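You operate a simulated robot arm through the tools that you are given. There is no shell and no other tool. Be economical: measure what you need, move in short steps, check, and stop when the job is done.

Carry out the task below with a simulated robot arm. There is one attempt and no reset: what you move stays moved.

## Task
Check the blue gate: green plug in, check plate in the gate till its lamp lights.
Fine: the plate goes back in its holder; shut the cage door. Where these are worked on the way, their far stop is far enough and under half their travel is too little: cage door.

Only the result counts: the job must be done as asked and must still hold three seconds after the hand-in. Knocking over, shifting, dropping, spilling or breaking anything else fails it.

## Robot
A 7-joint arm with a two-finger parallel gripper on a trunk, on a base that drives. Base frame: it is fixed to the floor where the robot stands at the start and does not move with it; the origin is under the middle of the robot, x ahead of it, y to its left, z up. Readings come in m, degrees, newtons and seconds.
With the tool pointing down near the work surface it reaches from about 0.1 to 0.68 m from the robot's upright axis, wherever it stands. Its first joint turns from -115.0 to 115.0 degrees. Places, roughly: blue gate [1.2, 0.6, 0.7]; cage door [0.9, 0.3, 1.2]; carriage socket [1.4, 0.1, 1.2]; gate plate holder [1, 0.4, 0.5]. Payload 3.91 kg.
The TCP is the grasp point between the finger pads, 0.03 m short of the fingertips. In the tool frame z runs along the fingers and y along their closing line. Largest opening 0.11 m; finger width 0.02, thickness 0.01; the body of the gripper, 0.048 by 0.112 m, starts 0.055 m behind the TCP.
Orientation is that of the tool frame in the base frame, as a unit quaternion [w, x, y, z]. With the fingers straight down and closing along the base's y, the tool's x points along the base's -x, its y along +y and its z along -z.

## Interface
- The arm moves only by the tool send_rows. Its argument "steps" is a list of rows, each a list of 7 numbers: the shift along the base's x, y, z in m, then the turn, a rotation vector about the base's x, y, z in degrees, then the gripper command, from -1 (shut) to 1 (fully open), values between in proportion. In form: [[tx, ty, tz, ax, ay, az, hand], ...]. A call has 1 to 20 rows; each row shifts and turns the commanded pose from where the row before left it. A row lasts 0.2 s, in which the tool goes at most 0.05 m and 8.6 degrees; a call with a longer step from one row to the next is refused whole, and so is a gripper value outside its range. Where a pose cannot be reached the arm comes as near as it can. A force on the tool above 40 N (or 10 N above the force at the start of the call, whichever is more), or a blocked arm, ends the call early, and 0.2 s more pass. The fingers move at their own pace (about 0.153 m/s each) and stop on an object; they squeeze with about 37 N. The grip force told is the motor's: it shows also when the fingers shut on nothing. Time passes only in rows, and 0.2 s behind the last, so rows that do not move let the fingers close. It gives the time, the measured TCP pose, the force on the tool (base axes), the opening and the grip force at its end, in the units of the frame above (readings bear some noise), with the torque about the TCP (base axes, N m) and any sound that the robot's microphone picked up.
- Cameras (640 x 400 px; columns grow to the right, rows downward): "scene" is now at [0.2067, 0.2376, 1.5103]; the picture's right is [0.45, -0.89, 0.00], its down [-0.74, -0.37, -0.57] and it looks along [0.51, 0.25, -0.82] (base axes); focal length 245 px, centre (320, 200). "wrist" rides on the gripper at [0.072, 0.017, -0.103] in the tool frame; the picture's right is [-0.23, 0.97, 0.00], its down [-0.76, -0.18, -0.62] and it looks along [-0.61, -0.14, 0.78] (tool axes); focal length 222 px, centre (320, 200). There is no depth. A picture from a camera that has moved, and an enlarged one, comes with that camera's place and axes in the base frame and with its lens.
- snapshot(camera): a new picture of that camera. It takes no simulated time.
- move_column(by): slides the trunk up (or, below 0, down) by that many m; the arm and the scene camera ride with it, the base frame stays. It gives what a move gives, with no picture.
- roll_base(legs): drives the robot by 1 to 6 legs, each [ahead, left, turn to the left] in m, m and degrees, along the robot's own axes; the way and the turn of a leg run together, so that a leg with both is an arc; at most 1.5 m and 180 degrees a leg. The arm and the cameras ride along, it lands a little off, and it stops where it bumps. It gives what a move gives.
- aim_head(pan, tilt): turns the head with the scene camera to pan (to the left, within 80 degrees either way) and tilt (down, from -29 to 69), counted from straight ahead of the robot. It gives what a move gives.
- close_up(camera, box): a new picture of the part [left, top, right, bottom] of that camera's present view, enlarged. It takes no simulated time.
- sign_off(): hands the job in; it is judged then, once.

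Work in short steps. Places have to be worked out from the pictures, the camera data and where the tool is seen: move nearer, look again, correct. Check each grasp and each placing, and mend what went wrong. You have 120 turns and 78 pictures in all, those below and enlarged ones among them. Open the gripper and draw the arm clear of the work before you hand the job in, unless the task says otherwise; then end with one line.

The tools are called after "Call:" as a command line: name --pt "numbers of a row" for each row, then --argument value for the rest, lists and objects as JSON in quotes. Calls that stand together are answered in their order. send_rows: Moves the arm, as the interface text tells. Its arguments: {"type":"object","properties":{"steps":{"type":"array"}},"required":["steps"]} The other tools are called the same way: move_column (by) slides the trunk up or down; roll_base (legs) drives the base; aim_head (pan, tilt) turns the head that bears the scene camera; snapshot (camera) takes a picture; close_up (camera, box) takes an enlarged picture of a part of a camera's view; sign_off () hands the job in.

At the start:

```text
time: 0.0
ee_pos: [0.4329, 0.3134, 1.2789]
ee_rot: [-0.001, 0.0, 1.0, 0.0]
force: [-1.2, 0.3, 0.4]
wrist_torque: [0.0, -0.04, 0.0]
grip_width: 0.1101
grip_force: 0.1
trunk travel left (down, up): [-0.875, 0.115]
robot x, y, heading: [-0.0013, 0.0014, 0.1]
head pan, tilt: [26.6, 55.4]
```

scene: 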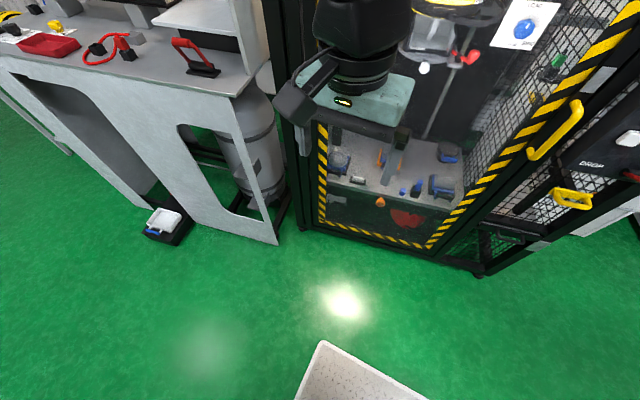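
wrist: 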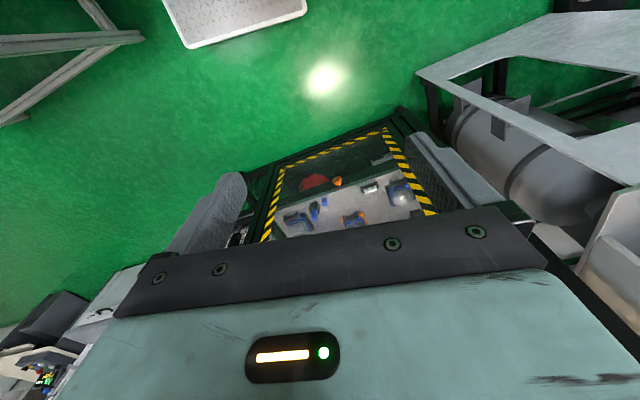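

The scene shows a caged work cell ahead-left with a glazed, striped door. I tilt the head up to see the cell better.

Call:
aim_head --pan 15 --tilt 25

Call:
snapshot --camera "scene"

```text
time: 0.9
ee_pos: [0.4304, 0.3137, 1.2786]
ee_rot: [0.0, 0.0, 1.0, 0.0]
force: [-0.3, 0.2, 0.0]
wrist_torque: [0.01, 0.01, -0.03]
grip_width: 0.1099
grip_force: 0.0
trunk travel left (down, up): [-0.875, 0.115]
robot x, y, heading: [0.0009, 0.0022, 0.1]
head pan, tilt: [15.0, 25.0]
```

```text
75 pictures are left
camera scene: at [0.2315, 0.2294, 1.5548], right [0.26, -0.97, 0.0], down [-0.41, -0.11, -0.91], along [0.88, 0.23, -0.42], focal length 245 px, centre (320, 200)
```

scene: 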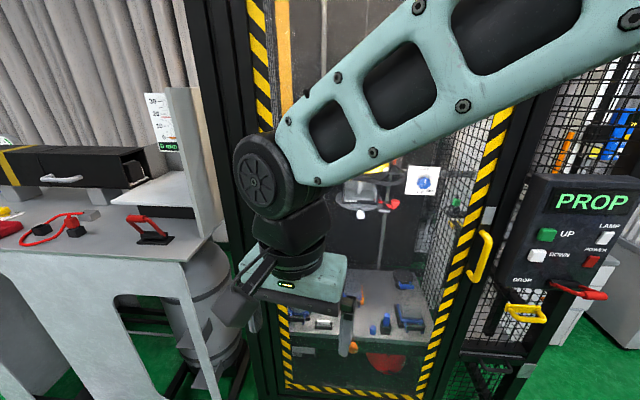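

The arm blocks the view. I swing the tool to the right, out of the way.

Call:
send_rows --pt "0 -0.05 -0.02 0 0 0 1" --pt "0 -0.05 -0.02 0 0 0 1" --pt "0 -0.05 -0.02 0 0 0 1" --pt "0 -0.05 -0.02 0 0 0 1" --pt "0 -0.05 -0.02 0 0 0 1" --pt "0 -0.05 -0.02 0 0 0 1" --pt "0 -0.05 -0.02 0 0 0 1" --pt "0 -0.05 -0.02 0 0 0 1" --pt "0 -0.05 -0.02 0 0 0 1" --pt "0 -0.05 -0.02 0 0 0 1" --pt "0 -0.05 -0.02 0 0 0 1"

Call:
snapshot --camera "scene"

```text
refused: row 1 steps farther than a row can; nothing moved
```

```text
74 pictures are left
camera scene: at [0.2315, 0.2294, 1.5548], right [0.26, -0.97, 0.0], down [-0.41, -0.11, -0.91], along [0.88, 0.23, -0.42], focal length 245 px, centre (320, 200)
```

scene: 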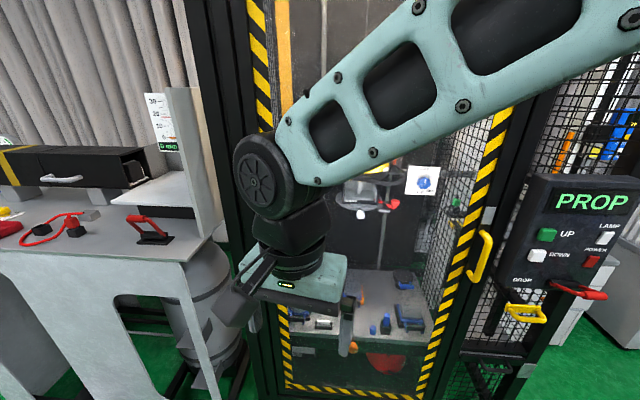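

The row exceeded 0.05 m in norm; I resend with shorter steps.

Call:
send_rows --pt "0 -0.045 -0.02 0 0 0 1" --pt "0 -0.045 -0.02 0 0 0 1" --pt "0 -0.045 -0.02 0 0 0 1" --pt "0 -0.045 -0.02 0 0 0 1" --pt "0 -0.045 -0.02 0 0 0 1" --pt "0 -0.045 -0.02 0 0 0 1" --pt "0 -0.045 -0.02 0 0 0 1" --pt "0 -0.045 -0.02 0 0 0 1" --pt "0 -0.045 -0.02 0 0 0 1" --pt "0 -0.045 -0.02 0 0 0 1" --pt "0 -0.045 -0.02 0 0 0 1" --pt "0 -0.045 -0.02 0 0 0 1" --pt "0 -0.045 -0.02 0 0 0 1"

Call:
snapshot --camera "scene"

```text
time: 3.8
ee_pos: [0.5015, -0.2425, 1.0305]
ee_rot: [0.002, 0.0, 1.0, 0.0]
force: [0.6, 1.0, 0.9]
wrist_torque: [-0.02, 0.01, 0.01]
grip_width: 0.1099
grip_force: 0.1
out of reach, approached as far as the arm can: row 6, 7, 8, 9, 10
trunk travel left (down, up): [-0.875, 0.115]
robot x, y, heading: [-0.0012, -0.002, 0.3]
head pan, tilt: [15.0, 25.0]
```

```text
73 pictures are left
camera scene: at [0.2313, 0.2302, 1.5548], right [0.26, -0.97, 0.0], down [-0.41, -0.11, -0.91], along [0.88, 0.23, -0.42], focal length 245 px, centre (320, 200)
```

scene: 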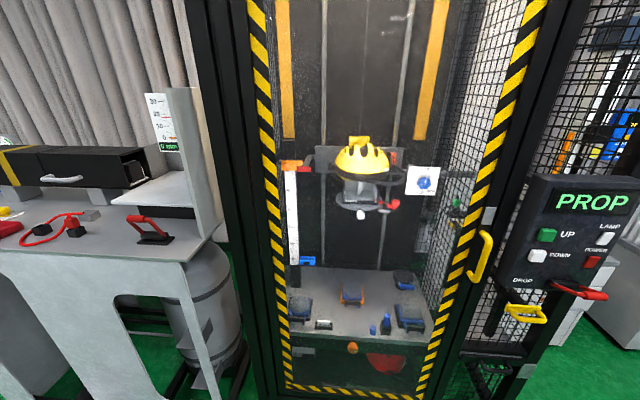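

Now the view is free. I zoom in on the door, its handle and the interior.

Call:
close_up --camera "scene" --box '[270, 120, 460, 240]'

Call:
close_up --camera "scene" --box '[270, 240, 460, 390]'

Call:
close_up --camera "scene" --box '[430, 160, 640, 390]'

```text
3.33 times, centred on (365, 180) of scene
camera zoom: at [0.2313, 0.2302, 1.5548], right [0.26, -0.97, 0.0], down [-0.41, -0.11, -0.91], along [0.88, 0.23, -0.42], focal length 816 px, centre (170, 267)
```

zoom: 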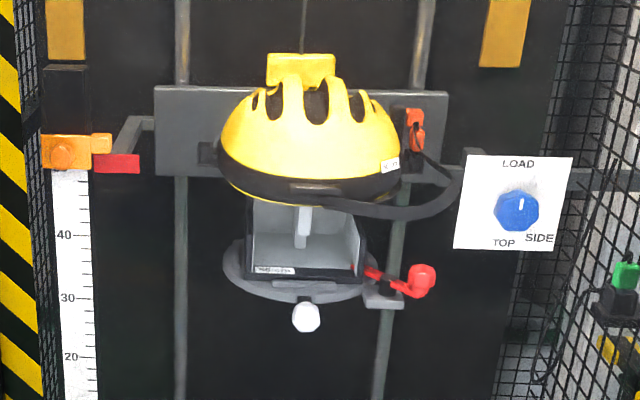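

```text
2.67 times, centred on (365, 315) of scene
camera zoom: at [0.2313, 0.2302, 1.5548], right [0.26, -0.97, 0.0], down [-0.41, -0.11, -0.91], along [0.88, 0.23, -0.42], focal length 653 px, centre (200, -107)
```

zoom: 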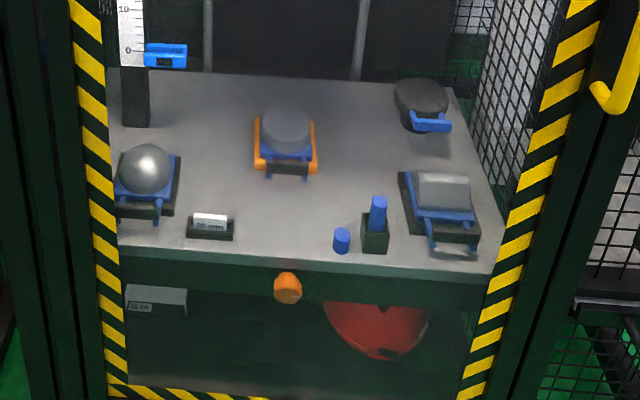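

```text
1.74 times, centred on (535, 275) of scene
camera zoom: at [0.2313, 0.2302, 1.5548], right [0.26, -0.97, 0.0], down [-0.41, -0.11, -0.91], along [0.88, 0.23, -0.42], focal length 426 px, centre (-54, 70)
```

zoom: 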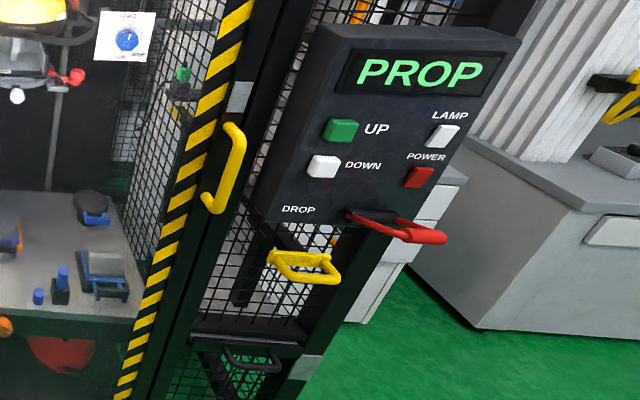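

The cell is a helmet-drop rig; the door's handle is on its right, hinges on the left. I check the free space to the right of the robot before driving.

Call:
aim_head --pan -40 --tilt 35

Call:
snapshot --camera "scene"

```text
time: 5.0
ee_pos: [0.502, -0.2436, 1.029]
ee_rot: [0.0, -0.001, 1.0, 0.0]
force: [0.5, -0.8, 0.2]
wrist_torque: [0.03, 0.02, -0.01]
grip_width: 0.1101
grip_force: 0.0
trunk travel left (down, up): [-0.875, 0.115]
robot x, y, heading: [0.0025, -0.0013, -0.0]
head pan, tilt: [-40.0, 35.0]
```

```text
69 pictures are left
camera scene: at [0.2101, 0.1489, 1.5391], right [-0.64, -0.77, 0.0], down [-0.44, 0.37, -0.82], along [0.63, -0.53, -0.57], focal length 245 px, centre (320, 200)
```

scene: 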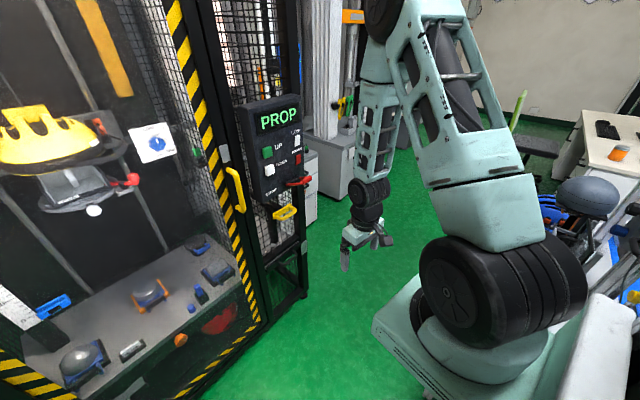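

The handle triangulates to about (0.96, -0.10, 1.07), the front plane tilted ~10°. The floor is free to the right; I drive right and slightly ahead, then look again.

Call:
roll_base --legs '[[0.1, -0.4, 0]]'

Call:
aim_head --pan 25 --tilt 30

Call:
snapshot --camera "scene"

```text
time: 7.1
ee_pos: [0.5699, -0.4834, 1.0308]
ee_rot: [0.001, -0.017, 1.0, 0.0]
force: [-0.8, -0.2, 0.0]
wrist_torque: [-0.04, -0.01, 0.01]
grip_width: 0.1099
grip_force: 0.0
trunk travel left (down, up): [-0.875, 0.115]
robot x, y, heading: [0.0591, -0.2571, 1.9]
head pan, tilt: [-40.0, 35.0]
stopped in leg 1: the robot was blocked; the commanded pose is now the measured one
```

```text
time: 8.5
ee_pos: [0.5707, -0.483, 1.0302]
ee_rot: [0.0, -0.017, 1.0, -0.001]
force: [0.2, 0.2, -1.1]
wrist_torque: [0.0, -0.03, 0.01]
grip_width: 0.1103
grip_force: 0.0
trunk travel left (down, up): [-0.875, 0.115]
robot x, y, heading: [0.064, -0.2576, 1.9]
head pan, tilt: [25.0, 30.0]
```

```text
68 pictures are left
camera scene: at [0.2762, -0.0063, 1.5469], right [0.45, -0.89, 0.0], down [-0.45, -0.23, -0.87], along [0.77, 0.39, -0.5], focal length 245 px, centre (320, 200)
```

scene: 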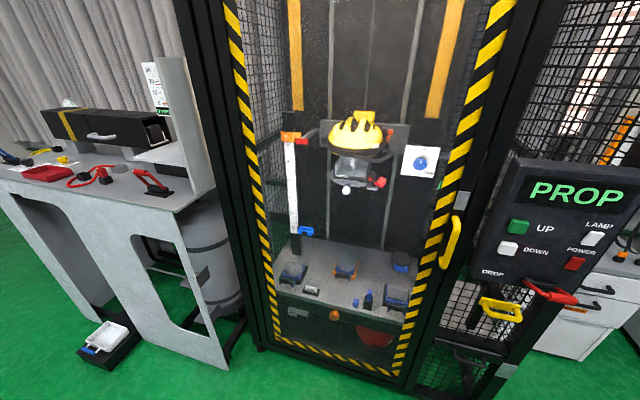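

The base bumped something on the right. I look down to that side to see what it was.

Call:
aim_head --pan -75 --tilt 55

Call:
snapshot --camera "scene"

```text
time: 10.2
ee_pos: [0.5696, -0.4836, 1.0306]
ee_rot: [0.0, -0.016, 1.0, 0.0]
force: [0.2, 1.0, 0.1]
wrist_torque: [0.0, -0.03, -0.01]
grip_width: 0.1101
grip_force: 0.1
trunk travel left (down, up): [-0.875, 0.115]
robot x, y, heading: [0.0601, -0.2608, 2.0]
head pan, tilt: [-75.0, 55.0]
```

```text
67 pictures are left
camera scene: at [0.2167, -0.1162, 1.5109], right [-0.96, -0.29, 0.0], down [-0.24, 0.78, -0.57], along [0.17, -0.55, -0.82], focal length 245 px, centre (320, 200)
```

scene: 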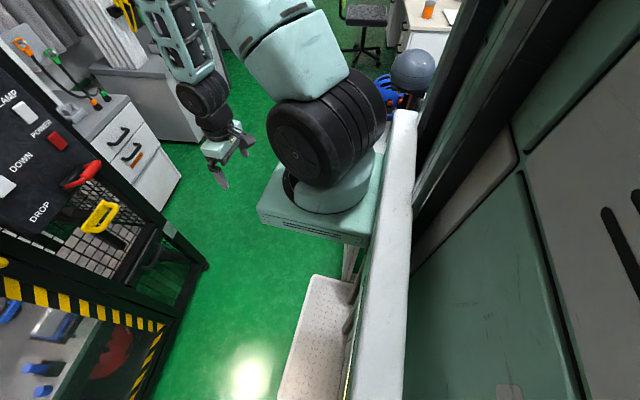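

Two cord plugs (orange, green) hang near the cabinet at upper left. I zoom in on those.

Call:
close_up --camera "scene" --box '[0, 0, 200, 125]'

Call:
aim_head --pan 5 --tilt 20

Call:
snapshot --camera "scene"

```text
3.20 times, centred on (100, 62) of scene
camera zoom: at [0.2167, -0.1162, 1.5109], right [-0.96, -0.29, 0.0], down [-0.24, 0.78, -0.57], along [0.17, -0.55, -0.82], focal length 783 px, centre (1024, 640)
```

zoom: 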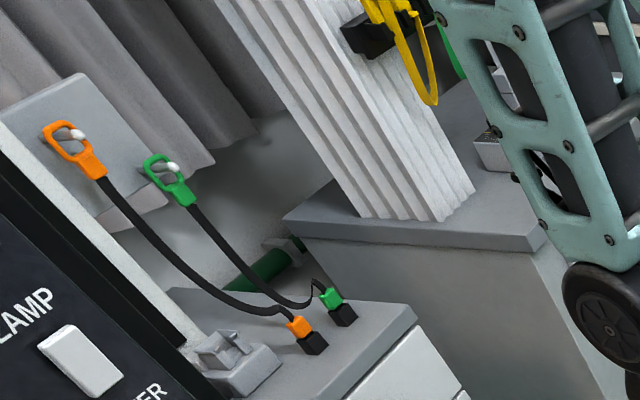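

```text
time: 11.8
ee_pos: [0.5698, -0.4834, 1.0289]
ee_rot: [0.0, -0.016, 1.0, -0.001]
force: [0.0, 0.3, -0.6]
wrist_torque: [0.02, 0.0, 0.02]
grip_width: 0.11
grip_force: 0.1
trunk travel left (down, up): [-0.875, 0.115]
robot x, y, heading: [0.0621, -0.2559, 1.9]
head pan, tilt: [5.0, 20.0]
```

```text
65 pictures are left
camera scene: at [0.288, -0.036, 1.5629], right [0.12, -0.99, 0.0], down [-0.34, -0.04, -0.94], along [0.93, 0.11, -0.34], focal length 245 px, centre (320, 200)
```

scene: 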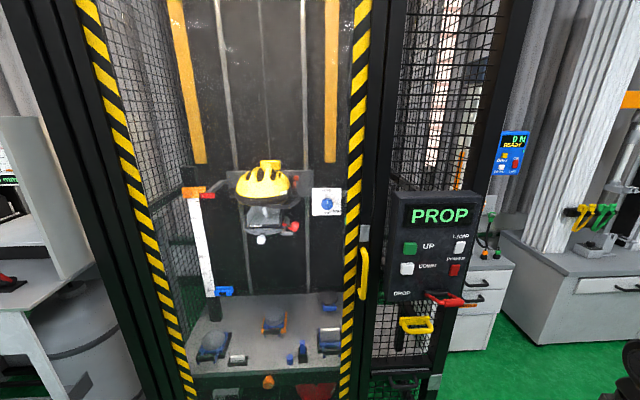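

I zoom at the carriage and right mesh wall for the green plug and its socket.

Call:
close_up --camera "scene" --box '[230, 150, 380, 250]'

Call:
close_up --camera "scene" --box '[170, 270, 360, 400]'

```text
4.00 times, centred on (305, 200) of scene
camera zoom: at [0.288, -0.036, 1.5629], right [0.12, -0.99, 0.0], down [-0.34, -0.04, -0.94], along [0.93, 0.11, -0.34], focal length 979 px, centre (380, 200)
```

zoom: 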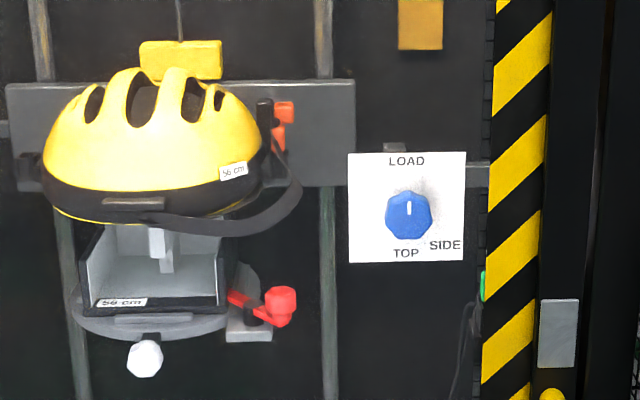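

```text
3.08 times, centred on (265, 335) of scene
camera zoom: at [0.288, -0.036, 1.5629], right [0.12, -0.99, 0.0], down [-0.34, -0.04, -0.94], along [0.93, 0.11, -0.34], focal length 753 px, centre (489, -215)
```

zoom: 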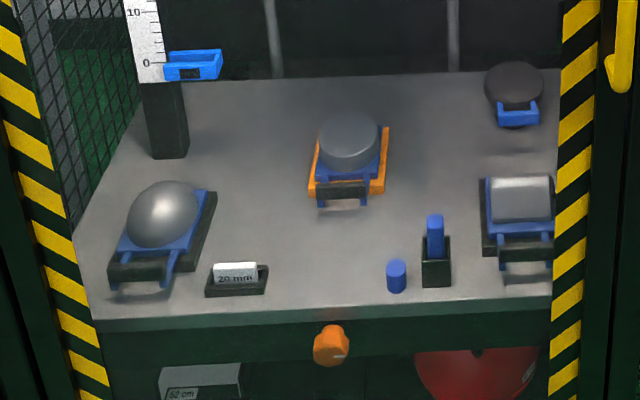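

The green plug rests on the right mesh wall inside the cage; an orange plug sits in the carriage. First the door: I turn the tool to point ahead.

Call:
send_rows --pt "-0.01 0.02 0.0 0 -8.2 0 1" --pt "-0.01 0.02 0.0 0 -8.2 0 1" --pt "-0.01 0.02 0.0 0 -8.2 0 1" --pt "-0.01 0.02 0.0 0 -8.2 0 1" --pt "-0.01 0.02 0.0 0 -8.2 0 1" --pt "-0.01 0.02 0.0 0 -8.2 0 1" --pt "-0.01 0.02 0.0 0 -8.2 0 1" --pt "-0.01 0.02 0.0 0 -8.2 0 1" --pt "-0.01 0.02 0.0 0 -8.2 0 1" --pt "-0.01 0.02 0.0 0 -8.2 0 1" --pt "-0.01 0.02 0.0 0 -8.0 0 1"

Call:
snapshot --camera "scene"

```text
time: 14.2
ee_pos: [0.6034, -0.3268, 0.9734]
ee_rot: [0.663, -0.017, 0.748, -0.015]
force: [1.0, 0.4, 0.4]
wrist_torque: [0.02, 0.02, 0.0]
grip_width: 0.11
grip_force: 0.0
out of reach, approached as far as the arm can: row 1, 2, 3, 4, 5, 6, 9
trunk travel left (down, up): [-0.875, 0.115]
robot x, y, heading: [0.0578, -0.26, 2.0]
head pan, tilt: [5.0, 20.0]
```

```text
62 pictures are left
camera scene: at [0.288, -0.0365, 1.5632], right [0.12, -0.99, 0.0], down [-0.34, -0.04, -0.94], along [0.93, 0.11, -0.34], focal length 245 px, centre (320, 200)
```

scene: 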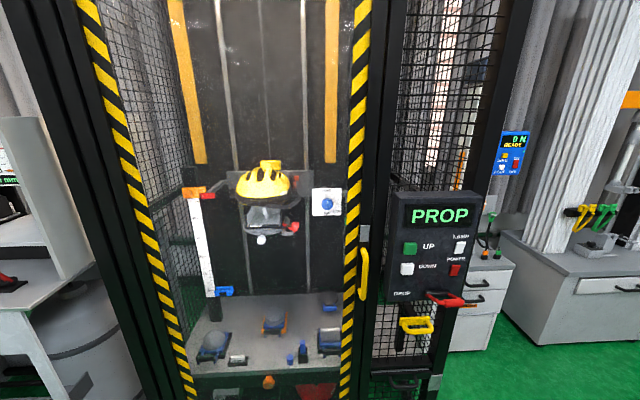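

Handle confirmed near (0.96, -0.10, 1.075). I bring the tool in line with it: leftward, up, and yawed to the door's normal.

Call:
send_rows --pt "0.0 0.03 0.012 0 -0.9 1 1" --pt "0.0 0.03 0.012 0 -0.9 1 1" --pt "0.0 0.03 0.012 0 -0.9 1 1" --pt "0.0 0.03 0.012 0 -0.9 1 1" --pt "0.0 0.03 0.012 0 -0.9 1 1" --pt "0.0 0.03 0.012 0 -0.9 1 1" --pt "0.0 0.03 0.012 0 -0.9 1 1" --pt "0.0 0.03 0.012 0 -0.9 1 1"

Call:
snapshot --camera "wrist"

```text
time: 15.0
ee_pos: [0.6451, -0.3307, 1.029]
ee_rot: [0.708, -0.013, 0.699, -0.098]
force: [-0.4, 0.0, 0.1]
wrist_torque: [0.01, -0.02, 0.03]
grip_width: 0.11
grip_force: 0.1
trunk travel left (down, up): [-0.875, 0.115]
robot x, y, heading: [0.0572, -0.2573, 2.0]
head pan, tilt: [5.0, 20.0]
stopped in row 4: the arm was blocked; the commanded pose is now the measured one
```

```text
61 pictures are left
camera wrist: at [0.5451, -0.314, 0.953], right [0.12, 0.99, 0.07], down [-0.64, 0.02, 0.77], along [0.76, -0.14, 0.64], focal length 222 px, centre (320, 200)
```

wrist: 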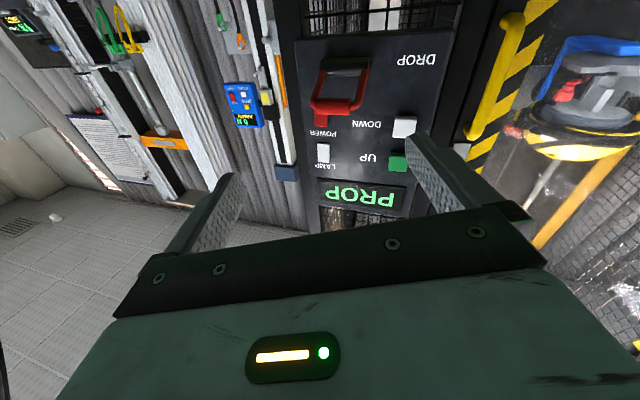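

The arm stalled; I look at its posture from the head.

Call:
aim_head --pan -60 --tilt 35

Call:
snapshot --camera "scene"

```text
time: 16.3
ee_pos: [0.6453, -0.3303, 1.0286]
ee_rot: [0.708, -0.014, 0.699, -0.097]
force: [1.1, 0.0, -0.6]
wrist_torque: [-0.01, 0.01, 0.03]
grip_width: 0.1098
grip_force: 0.1
trunk travel left (down, up): [-0.875, 0.115]
robot x, y, heading: [0.0575, -0.2569, 1.7]
head pan, tilt: [-60.0, 35.0]
```

```text
60 pictures are left
camera scene: at [0.2423, -0.1219, 1.5391], right [-0.85, -0.53, 0.0], down [-0.3, 0.49, -0.82], along [0.43, -0.69, -0.57], focal length 245 px, centre (320, 200)
```

scene: 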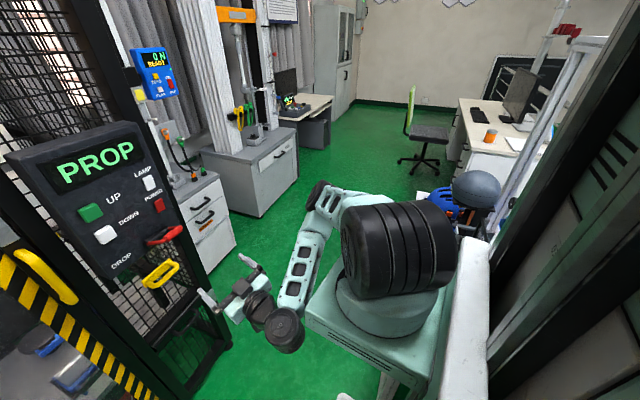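

The arm is folded too close to its shoulder (about (0.27,-0.38)). I extend outward then sweep left.

Call:
send_rows --pt "0.03 0.02 0.01 0 0 0 1" --pt "0.03 0.02 0.01 0 0 0 1" --pt "0.02 0.03 0.01 0 0 0 1" --pt "0.0 0.04 0.01 0 0 1 1" --pt "0.0 0.04 0.005 0 0 2 1" --pt "0.0 0.04 0.0 0 0 3 1"

```text
time: 17.7
ee_pos: [0.7233, -0.1377, 1.0726]
ee_rot: [0.711, -0.049, 0.699, -0.058]
force: [-1.0, -0.2, 0.8]
wrist_torque: [0.03, 0.04, 0.02]
grip_width: 0.1099
grip_force: 0.0
trunk travel left (down, up): [-0.875, 0.115]
robot x, y, heading: [0.0598, -0.2552, 1.7]
head pan, tilt: [-60.0, 35.0]
```

Tool now points ahead, slightly rolled. I level the roll, yaw to the door normal, and look.

Call:
send_rows --pt "0.0 0.01 0 4.3 0 0 1" --pt "0.0 0.01 0 4.3 0 0 1" --pt "0.0 0.01 0 0 0 5 1" --pt "0.0 0.01 0 0 0 6 1"

Call:
aim_head --pan -5 --tilt 35

Call:
snapshot --camera "scene"

Call:
snapshot --camera "wrist"

```text
time: 18.7
ee_pos: [0.7228, -0.098, 1.0731]
ee_rot: [0.71, -0.063, 0.699, 0.064]
force: [0.3, -0.3, -0.5]
wrist_torque: [-0.02, -0.01, -0.02]
grip_width: 0.1099
grip_force: 0.2
trunk travel left (down, up): [-0.875, 0.115]
robot x, y, heading: [0.0582, -0.2598, 1.9]
head pan, tilt: [-60.0, 35.0]
```

```text
time: 20.0
ee_pos: [0.7235, -0.0986, 1.0729]
ee_rot: [0.71, -0.062, 0.699, 0.062]
force: [0.2, -0.7, -0.3]
wrist_torque: [-0.01, 0.02, 0.0]
grip_width: 0.1101
grip_force: 0.1
trunk travel left (down, up): [-0.875, 0.115]
robot x, y, heading: [0.0582, -0.2596, 1.9]
head pan, tilt: [-5.0, 35.0]
```

```text
59 pictures are left
camera scene: at [0.2836, -0.052, 1.5391], right [-0.05, -1.0, 0.0], down [-0.57, 0.03, -0.82], along [0.82, -0.04, -0.57], focal length 245 px, centre (320, 200)
```

scene: 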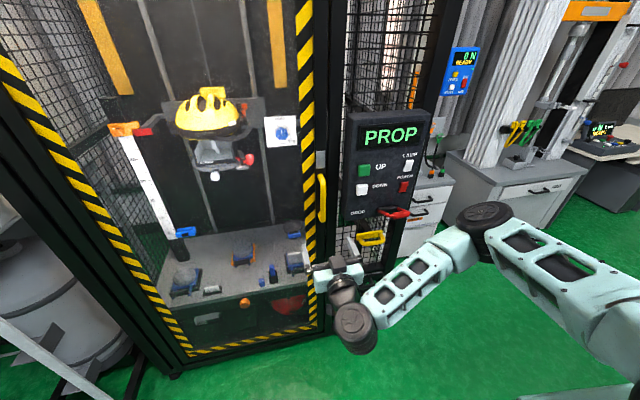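

```text
58 pictures are left
camera wrist: at [0.6202, -0.1007, 0.999], right [-0.18, 0.96, 0.23], down [-0.59, -0.29, 0.75], along [0.79, 0.0, 0.62], focal length 222 px, centre (320, 200)
```

wrist: 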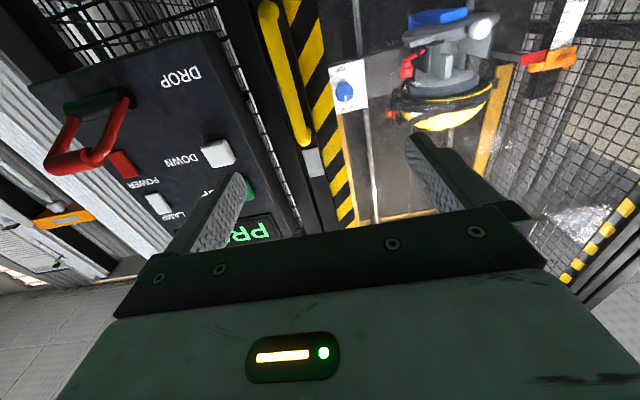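

Handle at (0.96, -0.10, z 0.98–1.14), right in line with the open fingers. I drive 0.17 m ahead, then finish with the arm.

Call:
roll_base --legs '[[0.17, 0, 0]]'

Call:
snapshot --camera "wrist"

```text
time: 21.4
ee_pos: [0.8942, -0.0939, 1.0732]
ee_rot: [0.71, -0.063, 0.699, 0.063]
force: [0.1, 0.1, 0.0]
wrist_torque: [-0.05, -0.02, -0.02]
grip_width: 0.1101
grip_force: 0.0
trunk travel left (down, up): [-0.875, 0.115]
robot x, y, heading: [0.2331, -0.25, 1.8]
head pan, tilt: [-5.0, 35.0]
```

```text
57 pictures are left
camera wrist: at [0.7917, -0.0955, 0.999], right [-0.17, 0.96, 0.23], down [-0.59, -0.29, 0.75], along [0.79, 0.0, 0.62], focal length 222 px, centre (320, 200)
```

wrist: 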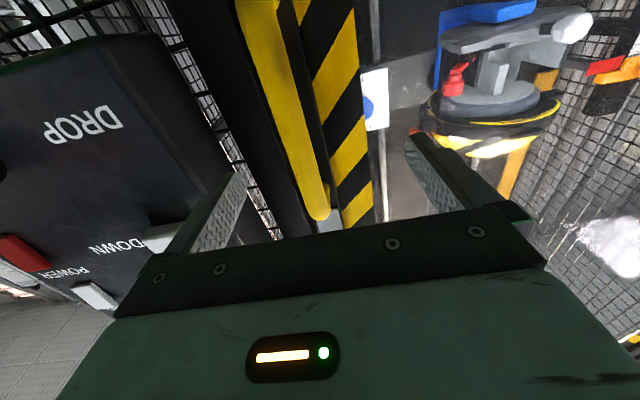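

The handle lies between the fingers. I advance 0.05 m and close.

Call:
send_rows --pt "0.025 0.0 0 0 0 0 1" --pt "0.025 0.0 0 0 0 0 1" --pt "0 0 0 0 0 0 -1" --pt "0 0 0 0 0 0 -1" --pt "0 0 0 0 0 0 -1"

```text
time: 22.6
ee_pos: [0.9452, -0.0978, 1.0707]
ee_rot: [0.71, -0.058, 0.699, 0.056]
force: [-7.7, -12.5, 4.5]
wrist_torque: [0.18, 0.35, 0.16]
grip_width: 0.0196
grip_force: 44.8
trunk travel left (down, up): [-0.875, 0.115]
robot x, y, heading: [0.2289, -0.2521, 1.7]
head pan, tilt: [-5.0, 35.0]
stopped in row 5: the force on the tool passed its limit at 42 N (the readings are from after the stop); the commanded pose is now the measured one
```

Handle gripped (0.02 m wide). I pull gently back along the arc.

Call:
send_rows --pt "-0.015 -0.002 0 0 0 -1.3 -1" --pt "-0.015 -0.002 0 0 0 -1.3 -1" --pt "-0.015 -0.002 0 0 0 -1.3 -1" --pt "-0.015 -0.001 0 0 0 -1.3 -1"

```text
time: 23.6
ee_pos: [0.8847, -0.103, 1.073]
ee_rot: [0.712, -0.028, 0.701, 0.027]
force: [-1.7, 3.6, 6.8]
wrist_torque: [0.53, 0.05, 0.17]
grip_width: 0.0196
grip_force: 44.8
trunk travel left (down, up): [-0.875, 0.115]
robot x, y, heading: [0.2335, -0.2498, 1.8]
head pan, tilt: [-5.0, 35.0]
```

The door swings freely. I continue along the arc with the arm.

Call:
send_rows --pt "-0.015 0.0 0 0 0 -1.3 -1" --pt "-0.015 0.0 0 0 0 -1.3 -1" --pt "-0.015 0.001 0 0 0 -1.3 -1" --pt "-0.015 0.001 0 0 0 -1.3 -1" --pt "-0.015 0.001 0 0 0 -1.3 -1" --pt "-0.015 0.002 0 0 0 -1.3 -1"

```text
time: 24.2
ee_pos: [0.8643, -0.1032, 1.0758]
ee_rot: [0.719, -0.026, 0.694, 0.004]
force: [-0.5, 0.1, -23.1]
wrist_torque: [0.97, -0.27, -0.09]
grip_width: 0.0203
grip_force: 45.0
trunk travel left (down, up): [-0.875, 0.115]
robot x, y, heading: [0.2336, -0.2529, 2.2]
head pan, tilt: [-5.0, 35.0]
stopped in row 3: the force on the tool passed its limit at 45 N (the readings are from after the stop); the commanded pose is now the measured one
```

The arm nears its fold limit (vertical force). I let the base do the pulling: back 0.15 m.

Call:
roll_base --legs '[[-0.15, 0.0, 0]]'

```text
time: 25.3
ee_pos: [0.8051, -0.1008, 1.0768]
ee_rot: [0.719, -0.032, 0.694, 0.009]
force: [-0.3, 3.4, -12.4]
wrist_torque: [1.1, -0.3, -0.13]
grip_width: 0.0198
grip_force: 44.7
trunk travel left (down, up): [-0.875, 0.115]
robot x, y, heading: [0.1728, -0.2547, 2.1]
head pan, tilt: [-5.0, 35.0]
stopped in leg 1: the force on the tool passed its limit at 45 N (the readings are from after the stop); the commanded pose is now the measured one
```

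Force limit again; I relax the grip's vertical strain and yaw with the door, then back more.

Call:
send_rows --pt "0 0.0 -0.004 0 0 -3 -1" --pt "0 0.0 -0.002 0 0 -3 -1"

Call:
roll_base --legs '[[-0.08, 0.005, 0]]'

```text
time: 25.6
ee_pos: [0.8131, -0.1014, 1.0776]
ee_rot: [0.727, -0.036, 0.685, -0.007]
force: [-0.5, 6.2, -26.4]
wrist_torque: [0.88, -0.3, 0.03]
grip_width: 0.0208
grip_force: 45.0
trunk travel left (down, up): [-0.875, 0.115]
robot x, y, heading: [0.1768, -0.2539, 1.9]
head pan, tilt: [-5.0, 35.0]
stopped in row 1: the force on the tool passed its limit at 47 N (the readings are from after the stop); the commanded pose is now the measured one
```

```text
time: 26.5
ee_pos: [0.7759, -0.0973, 1.0797]
ee_rot: [0.728, -0.04, 0.684, -0.004]
force: [-0.2, 3.9, -11.5]
wrist_torque: [1.11, -0.12, -0.1]
grip_width: 0.0208
grip_force: 45.3
trunk travel left (down, up): [-0.875, 0.115]
robot x, y, heading: [0.1386, -0.2539, 2.1]
head pan, tilt: [-5.0, 35.0]
stopped in leg 1: the force on the tool passed its limit at 61 N (the readings are from after the stop); the commanded pose is now the measured one
```

The door is ~15° open and the arm is folded to its limit. I release and back away, then hook the door edge from inside.

Call:
send_rows --pt "0 0 0 0 0 0 1" --pt "0 0 0 0 0 0 1" --pt "0 0 0 0 0 0 1" --pt "0 0 0 0 0 0 1"

Call:
roll_base --legs '[[-0.14, 0.0, 0]]'

Call:
snapshot --camera "scene"

```text
time: 27.5
ee_pos: [0.7761, -0.0984, 1.0798]
ee_rot: [0.729, -0.039, 0.683, -0.005]
force: [0.4, -0.1, -0.2]
wrist_torque: [0.01, -0.02, -0.01]
grip_width: 0.1101
grip_force: 0.1
trunk travel left (down, up): [-0.875, 0.115]
robot x, y, heading: [0.1379, -0.2549, 2.0]
head pan, tilt: [-5.0, 35.0]
```

```text
time: 28.9
ee_pos: [0.6365, -0.1024, 1.0795]
ee_rot: [0.728, -0.039, 0.684, -0.004]
force: [-0.1, 0.3, 0.5]
wrist_torque: [0.0, 0.01, 0.03]
grip_width: 0.1099
grip_force: 0.2
trunk travel left (down, up): [-0.875, 0.115]
robot x, y, heading: [0.0009, -0.2539, 1.9]
head pan, tilt: [-5.0, 35.0]
```

```text
56 pictures are left
camera scene: at [0.2225, -0.0503, 1.5391], right [-0.05, -1.0, 0.0], down [-0.57, 0.03, -0.82], along [0.82, -0.04, -0.57], focal length 245 px, centre (320, 200)
```

scene: 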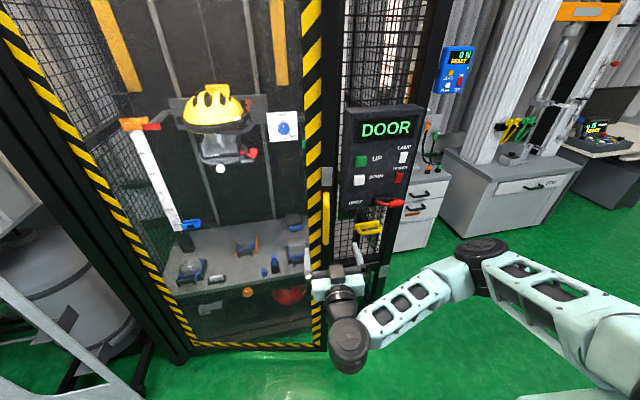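

The door rests ~15° open (display now shows DOOR). With the base farther back the arm can extend and regrasp in a better posture; I level the tool and reach for the handle.

Call:
send_rows --pt "0.02 0 0 2 2 -2 1" --pt "0.03 0 0 1.5 1.5 -3 1" --pt "0.03 0.0 0 0 0 -3 1" --pt "0.03 0.0 0 0 0 0 1" --pt "0.02 0.002 -0.002 0 0 0 1"

Call:
snapshot --camera "wrist"

```text
time: 30.1
ee_pos: [0.7661, -0.0999, 1.0782]
ee_rot: [0.706, 0.031, 0.706, -0.033]
force: [-0.7, 0.3, -0.4]
wrist_torque: [0.03, -0.01, -0.02]
grip_width: 0.11
grip_force: 0.0
trunk travel left (down, up): [-0.875, 0.115]
robot x, y, heading: [0.0008, -0.2553, 1.9]
head pan, tilt: [-5.0, 35.0]
```

```text
55 pictures are left
camera wrist: at [0.6659, -0.0756, 1.0053], right [0.09, 0.97, 0.23], down [-0.64, -0.12, 0.76], along [0.77, -0.21, 0.61], focal length 222 px, centre (320, 200)
```

wrist: 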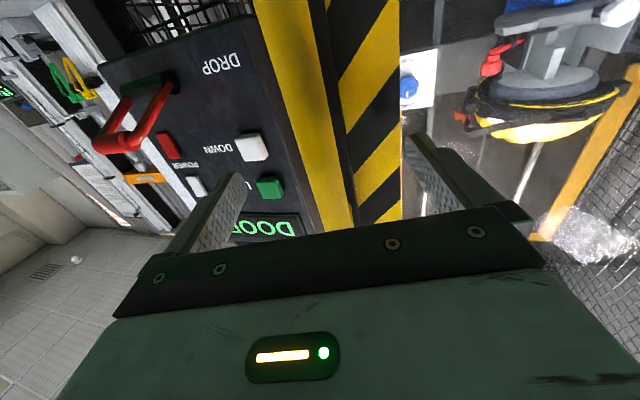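

Handle is between the fingers. Advance 0.025 m and close.

Call:
send_rows --pt "0.025 0 0 0 0 0 1" --pt "0 0 0 0 0 0 -1" --pt "0 0 0 0 0 0 -1" --pt "0 0 0 0 0 0 -1"

Call:
send_rows --pt "-0.015 0.001 0 0 0 -1.3 -1" --pt "-0.015 0.002 0 0 0 -1.3 -1" --pt "-0.015 0.002 0 0 0 -1.3 -1" --pt "-0.015 0.003 0 0 0 -1.3 -1" --pt "-0.015 0.003 0 0 0 -1.3 -1" --pt "-0.015 0.004 0 0 0 -1.3 -1"

```text
time: 31.1
ee_pos: [0.7908, -0.0992, 1.0784]
ee_rot: [0.707, 0.03, 0.706, -0.032]
force: [1.1, 11.8, 0.6]
wrist_torque: [0.09, 0.36, 0.01]
grip_width: 0.0197
grip_force: 44.8
trunk travel left (down, up): [-0.875, 0.115]
robot x, y, heading: [-0.0002, -0.2569, 2.2]
head pan, tilt: [-5.0, 35.0]
```

```text
time: 32.5
ee_pos: [0.7021, -0.0853, 1.0774]
ee_rot: [0.704, 0.08, 0.702, -0.08]
force: [4.4, 18.1, -0.9]
wrist_torque: [-0.08, 0.37, 0.14]
grip_width: 0.0201
grip_force: 45.4
trunk travel left (down, up): [-0.875, 0.115]
robot x, y, heading: [-0.0017, -0.257, 1.8]
head pan, tilt: [-5.0, 35.0]
```

Opens smoothly. Continue with more leftward component.

Call:
send_rows --pt "-0.015 0.006 0 0 0 -1.4 -1" --pt "-0.015 0.005 0 0 0 -1.4 -1" --pt "-0.015 0.005 0 0 0 -1.4 -1" --pt "-0.015 0.006 0 0 0 -1.4 -1" --pt "-0.015 0.006 0 0 0 -1.4 -1" --pt "-0.015 0.006 0 0 0 -1.4 -1"

Call:
roll_base --legs '[[-0.08, 0.035, 0]]'

```text
time: 33.8
ee_pos: [0.6225, -0.0615, 1.0773]
ee_rot: [0.697, 0.125, 0.694, -0.131]
force: [-2.9, -11.7, 10.2]
wrist_torque: [0.5, 0.61, 0.39]
grip_width: 0.0195
grip_force: 45.1
trunk travel left (down, up): [-0.875, 0.115]
robot x, y, heading: [-0.0009, -0.2597, 1.8]
head pan, tilt: [-5.0, 35.0]
stopped in row 6: the force on the tool passed its limit at 44 N (the readings are from after the stop); the commanded pose is now the measured one
```

```text
time: 34.5
ee_pos: [0.6154, -0.0596, 1.0766]
ee_rot: [0.697, 0.124, 0.692, -0.137]
force: [-2.7, -9.5, 6.1]
wrist_torque: [0.99, 0.09, 0.1]
grip_width: 0.0196
grip_force: 44.9
trunk travel left (down, up): [-0.875, 0.115]
robot x, y, heading: [-0.0078, -0.2532, 2.5]
head pan, tilt: [-5.0, 35.0]
stopped in leg 1: the force on the tool passed its limit at 63 N (the readings are from after the stop); the commanded pose is now the measured one
```

The door is ~29° open with a wide gap. I release, withdraw, then will sweep it from the inside.

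Call:
send_rows --pt "0 0 0 0 0 0 1" --pt "0 0 0 0 0 0 1" --pt "0 0 0 0 0 0 1" --pt "0 0 0 0 0 0 1"

Call:
roll_base --legs '[[-0.11, 0.04, 0]]'

Call:
snapshot --camera "scene"

```text
time: 35.5
ee_pos: [0.6148, -0.0583, 1.076]
ee_rot: [0.697, 0.124, 0.693, -0.136]
force: [0.0, -0.3, -0.5]
wrist_torque: [-0.01, 0.02, 0.01]
grip_width: 0.11
grip_force: 0.0
trunk travel left (down, up): [-0.875, 0.115]
robot x, y, heading: [-0.0104, -0.2506, 2.5]
head pan, tilt: [-5.0, 35.0]
```

```text
time: 36.3
ee_pos: [0.6134, -0.0538, 1.0767]
ee_rot: [0.697, 0.122, 0.693, -0.136]
force: [0.4, -0.1, 0.0]
wrist_torque: [0.0, 0.02, -0.01]
grip_width: 0.1099
grip_force: 0.1
trunk travel left (down, up): [-0.875, 0.115]
robot x, y, heading: [-0.0084, -0.253, 2.8]
head pan, tilt: [-5.0, 35.0]
stopped in leg 1: the robot was blocked; the commanded pose is now the measured one
```

```text
54 pictures are left
camera scene: at [0.212, -0.043, 1.5391], right [-0.04, -1.0, 0.0], down [-0.57, 0.02, -0.82], along [0.82, -0.03, -0.57], focal length 245 px, centre (320, 200)
```

scene: 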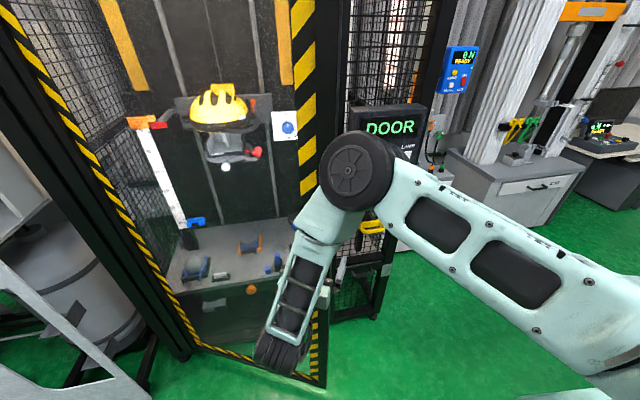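

The base is blocked behind, so I withdraw the open gripper with the arm.

Call:
send_rows --pt "-0.02 0.008 0 0 0 0 1" --pt "-0.02 0.008 0 0 0 0 1" --pt "-0.02 0.008 0 0 0 0 1" --pt "-0.02 0.008 0 0 0 0 1"

Call:
snapshot --camera "wrist"

```text
time: 37.3
ee_pos: [0.533, -0.0231, 1.0767]
ee_rot: [0.697, 0.122, 0.693, -0.135]
force: [0.2, -0.6, 0.7]
wrist_torque: [-0.04, 0.04, -0.01]
grip_width: 0.1098
grip_force: 0.1
trunk travel left (down, up): [-0.875, 0.115]
robot x, y, heading: [-0.0113, -0.2508, 2.3]
head pan, tilt: [-5.0, 35.0]
```

```text
53 pictures are left
camera wrist: at [0.4437, 0.0275, 1.0031], right [0.35, 0.91, 0.21], down [-0.65, 0.07, 0.76], along [0.68, -0.4, 0.62], focal length 222 px, centre (320, 200)
```

wrist: 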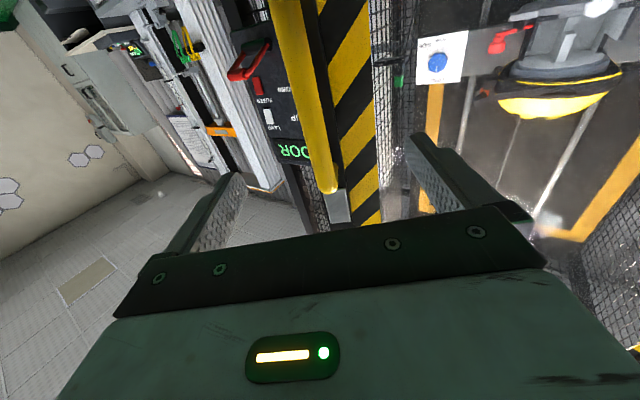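

Clear of the handle. I move the closed hand around the door's free edge to its right side.

Call:
send_rows --pt "0.0 -0.03 0 0 0 2 -1" --pt "0.0 -0.03 0 0 0 3 -1" --pt "0.0 -0.035 0 0 0 3 -1" --pt "0.01 -0.035 0 0 0 3 -1" --pt "0.01 -0.035 0 0 0 3 -1" --pt "0.015 -0.035 0 0 0 3 -1" --pt "0.02 -0.035 0 0 0 3 -1"

Call:
snapshot --camera "wrist"

```text
time: 38.9
ee_pos: [0.5874, -0.2575, 1.0761]
ee_rot: [0.71, -0.002, 0.704, -0.011]
force: [0.4, 0.5, 0.4]
wrist_torque: [0.01, 0.02, -0.05]
grip_width: 0.0002
grip_force: 37.3
trunk travel left (down, up): [-0.875, 0.115]
robot x, y, heading: [-0.0139, -0.2484, 2.1]
head pan, tilt: [-5.0, 35.0]
```

```text
52 pictures are left
camera wrist: at [0.4856, -0.2412, 1.003], right [0.01, 0.98, 0.21], down [-0.63, -0.15, 0.76], along [0.77, -0.14, 0.62], focal length 222 px, centre (320, 200)
```

wrist: 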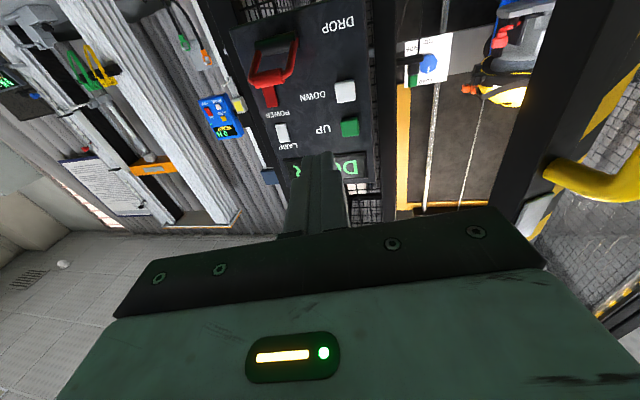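

The door's edge is at the right of this view and the gap is free. I advance into it and yaw the closed fingers to point left behind the door.

Call:
send_rows --pt "0.015 0 0 0 0 8 -1" --pt "0.015 0 0 0 0 8 -1" --pt "0.015 0 0 0 0 8 -1" --pt "0.015 0 0 0 0 8 -1" --pt "0.015 0 0 0 0 8 -1" --pt "0.015 0 0 0 0 8 -1" --pt "0.015 0 0 0 0 8 -1" --pt "0.015 0 0 0 0 8 -1" --pt "0.015 0 0 0 0 8 -1" --pt "0.01 0 0 0 0 8 -1"

Call:
snapshot --camera "wrist"

Call:
snapshot --camera "scene"

```text
time: 40.4
ee_pos: [0.6816, -0.1548, 1.1499]
ee_rot: [0.678, -0.292, 0.546, 0.396]
force: [-0.6, -0.6, -0.4]
wrist_torque: [-0.01, -0.02, 0.03]
grip_width: 0.0
grip_force: 36.6
trunk travel left (down, up): [-0.875, 0.115]
robot x, y, heading: [-0.0076, -0.252, 2.8]
head pan, tilt: [-5.0, 35.0]
stopped in row 7: the arm was blocked; the commanded pose is now the measured one
```

```text
51 pictures are left
camera wrist: at [0.6228, -0.2173, 1.0569], right [-0.86, 0.45, 0.26], down [-0.23, -0.78, 0.59], along [0.46, 0.44, 0.77], focal length 222 px, centre (320, 200)
```

wrist: 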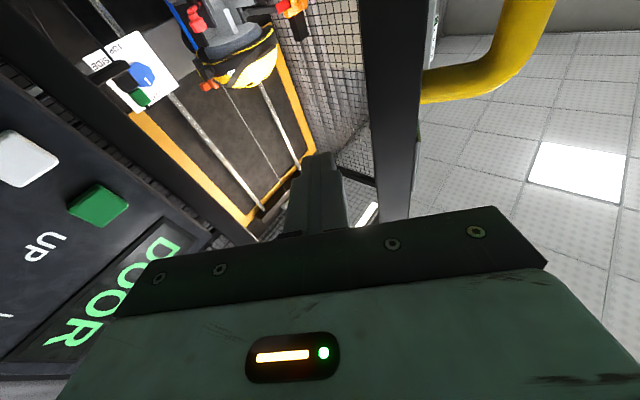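

```text
50 pictures are left
camera scene: at [0.2123, -0.0435, 1.5392], right [-0.04, -1.0, 0.0], down [-0.57, 0.02, -0.82], along [0.82, -0.03, -0.57], focal length 245 px, centre (320, 200)
```

scene: 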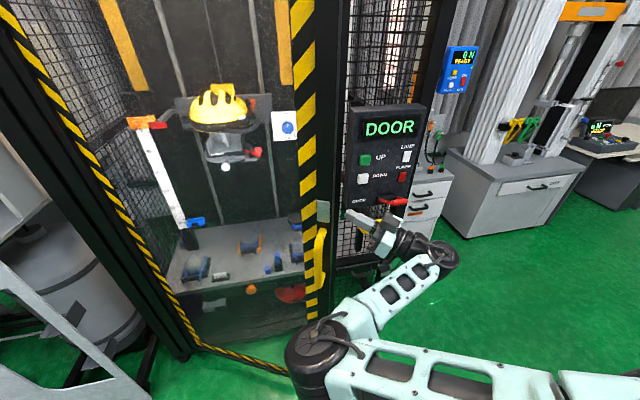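

The arm stalled at yaw ~58°, which already makes a usable hook. I go in behind the door edge then pull back and left.

Call:
send_rows --pt "0.03 0.0 0 0 0 0 -1" --pt "0.02 0.02 0 0 0 0 -1" --pt "0.0 0.03 0 0 0 0 -1" --pt "-0.01 0.03 0 0 0 0 -1" --pt "-0.03 0.015 0 0 0 0 -1" --pt "-0.03 0.015 0 0 0 0 -1"

Call:
snapshot --camera "scene"

```text
time: 41.8
ee_pos: [0.6684, -0.0578, 1.1466]
ee_rot: [0.678, -0.293, 0.55, 0.389]
force: [-2.6, -14.7, 3.5]
wrist_torque: [-0.54, 0.35, 0.78]
grip_width: 0.0
grip_force: 36.8
trunk travel left (down, up): [-0.875, 0.115]
robot x, y, heading: [-0.0062, -0.2501, 2.3]
head pan, tilt: [-5.0, 35.0]
stopped in row 6: the force on the tool passed its limit at 46 N (the readings are from after the stop); the commanded pose is now the measured one
```

```text
49 pictures are left
camera scene: at [0.2129, -0.0448, 1.5394], right [-0.04, -1.0, 0.0], down [-0.57, 0.03, -0.82], along [0.82, -0.03, -0.57], focal length 245 px, centre (320, 200)
```

scene: 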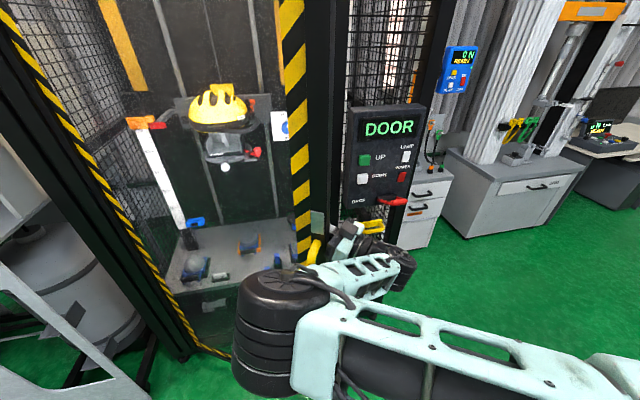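

The hook engages and the door moved slightly; sideways force suggests pulling more straight back.

Call:
send_rows --pt "-0.02 -0.003 0 0 0 0 -1" --pt "-0.02 0.002 0 0 0 0 -1" --pt "-0.02 0.004 0 0 0 0 -1" --pt "-0.02 0.006 0 0 0 0 -1" --pt "-0.02 0.008 0 0 0 0 -1"

```text
time: 43.0
ee_pos: [0.5662, -0.0369, 1.1467]
ee_rot: [0.677, -0.295, 0.55, 0.391]
force: [0.1, 0.3, 0.3]
wrist_torque: [-0.01, -0.01, 0.0]
grip_width: 0.0001
grip_force: 37.3
trunk travel left (down, up): [-0.875, 0.115]
robot x, y, heading: [-0.0107, -0.2539, 2.6]
head pan, tilt: [-5.0, 35.0]
```

Moving well, no contact force at the end. I check where the door is.

Call:
snapshot --camera "wrist"

```text
48 pictures are left
camera wrist: at [0.5068, -0.1007, 1.0535], right [-0.85, 0.46, 0.25], down [-0.24, -0.76, 0.6], along [0.47, 0.45, 0.76], focal length 222 px, centre (320, 200)
```

wrist: 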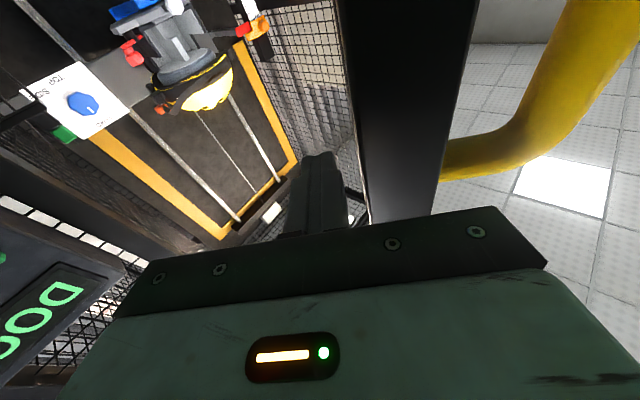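

The hand is still behind the edge. I keep sweeping along the arc, with increasing leftward motion.

Call:
send_rows --pt "-0.022 0.012 0 0 0 0 -1" --pt "-0.022 0.014 0 0 0 0 -1" --pt "-0.022 0.016 0 0 0 0 -1" --pt "-0.02 0.018 0 0 0 0 -1" --pt "-0.02 0.02 0 0 0 0 -1" --pt "-0.018 0.022 0 0 0 0 -1" --pt "-0.017 0.023 0 0 0 0 -1"

Call:
snapshot --camera "scene"

```text
time: 44.6
ee_pos: [0.4255, 0.0865, 1.1464]
ee_rot: [0.676, -0.295, 0.55, 0.392]
force: [1.2, 0.0, -1.0]
wrist_torque: [0.01, 0.01, -0.01]
grip_width: 0.0
grip_force: 37.3
trunk travel left (down, up): [-0.875, 0.115]
robot x, y, heading: [-0.0074, -0.2522, 2.5]
head pan, tilt: [-5.0, 35.0]
```

```text
47 pictures are left
camera scene: at [0.2126, -0.0434, 1.5391], right [-0.04, -1.0, 0.0], down [-0.57, 0.02, -0.82], along [0.82, -0.04, -0.57], focal length 245 px, centre (320, 200)
```

scene: 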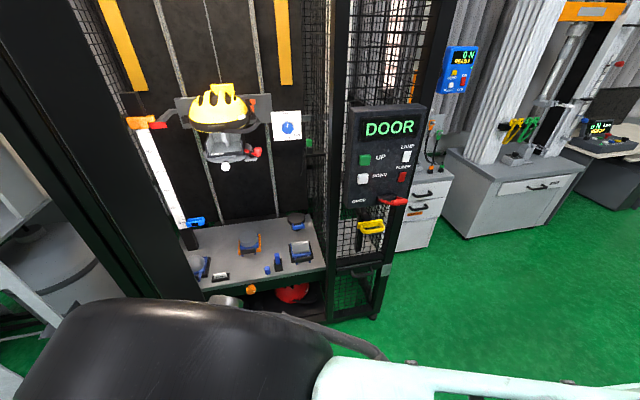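

The door is ~60° open. I push on leftward to get well past that.

Call:
send_rows --pt "0.0 0.03 0 0 0 0 -1" --pt "0.0 0.03 0 0 0 0 -1" --pt "0.0 0.03 0 0 0 0 -1" --pt "0.0 0.03 0 0 0 0 -1" --pt "0.0 0.03 0 0 0 0 -1" --pt "0.0 0.03 0 0 0 0 -1"

Call:
snapshot --camera "scene"

```text
time: 45.0
ee_pos: [0.4217, 0.097, 1.1435]
ee_rot: [0.673, -0.298, 0.552, 0.393]
force: [0.2, -0.1, 0.5]
wrist_torque: [0.01, 0.02, -0.02]
grip_width: 0.0
grip_force: 36.6
trunk travel left (down, up): [-0.875, 0.115]
robot x, y, heading: [-0.0098, -0.2507, 2.3]
head pan, tilt: [-5.0, 35.0]
stopped in row 1: the force on the tool passed its limit at 54 N (the readings are from after the stop); the commanded pose is now the measured one
```

```text
46 pictures are left
camera scene: at [0.2122, -0.0436, 1.5391], right [-0.04, -1.0, 0.0], down [-0.57, 0.02, -0.82], along [0.82, -0.03, -0.57], focal length 245 px, centre (320, 200)
```

scene: 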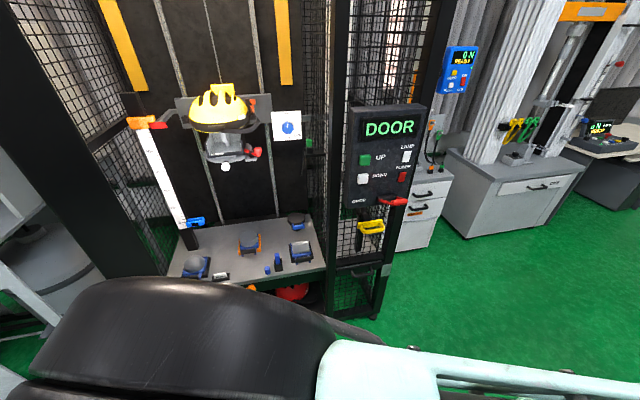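

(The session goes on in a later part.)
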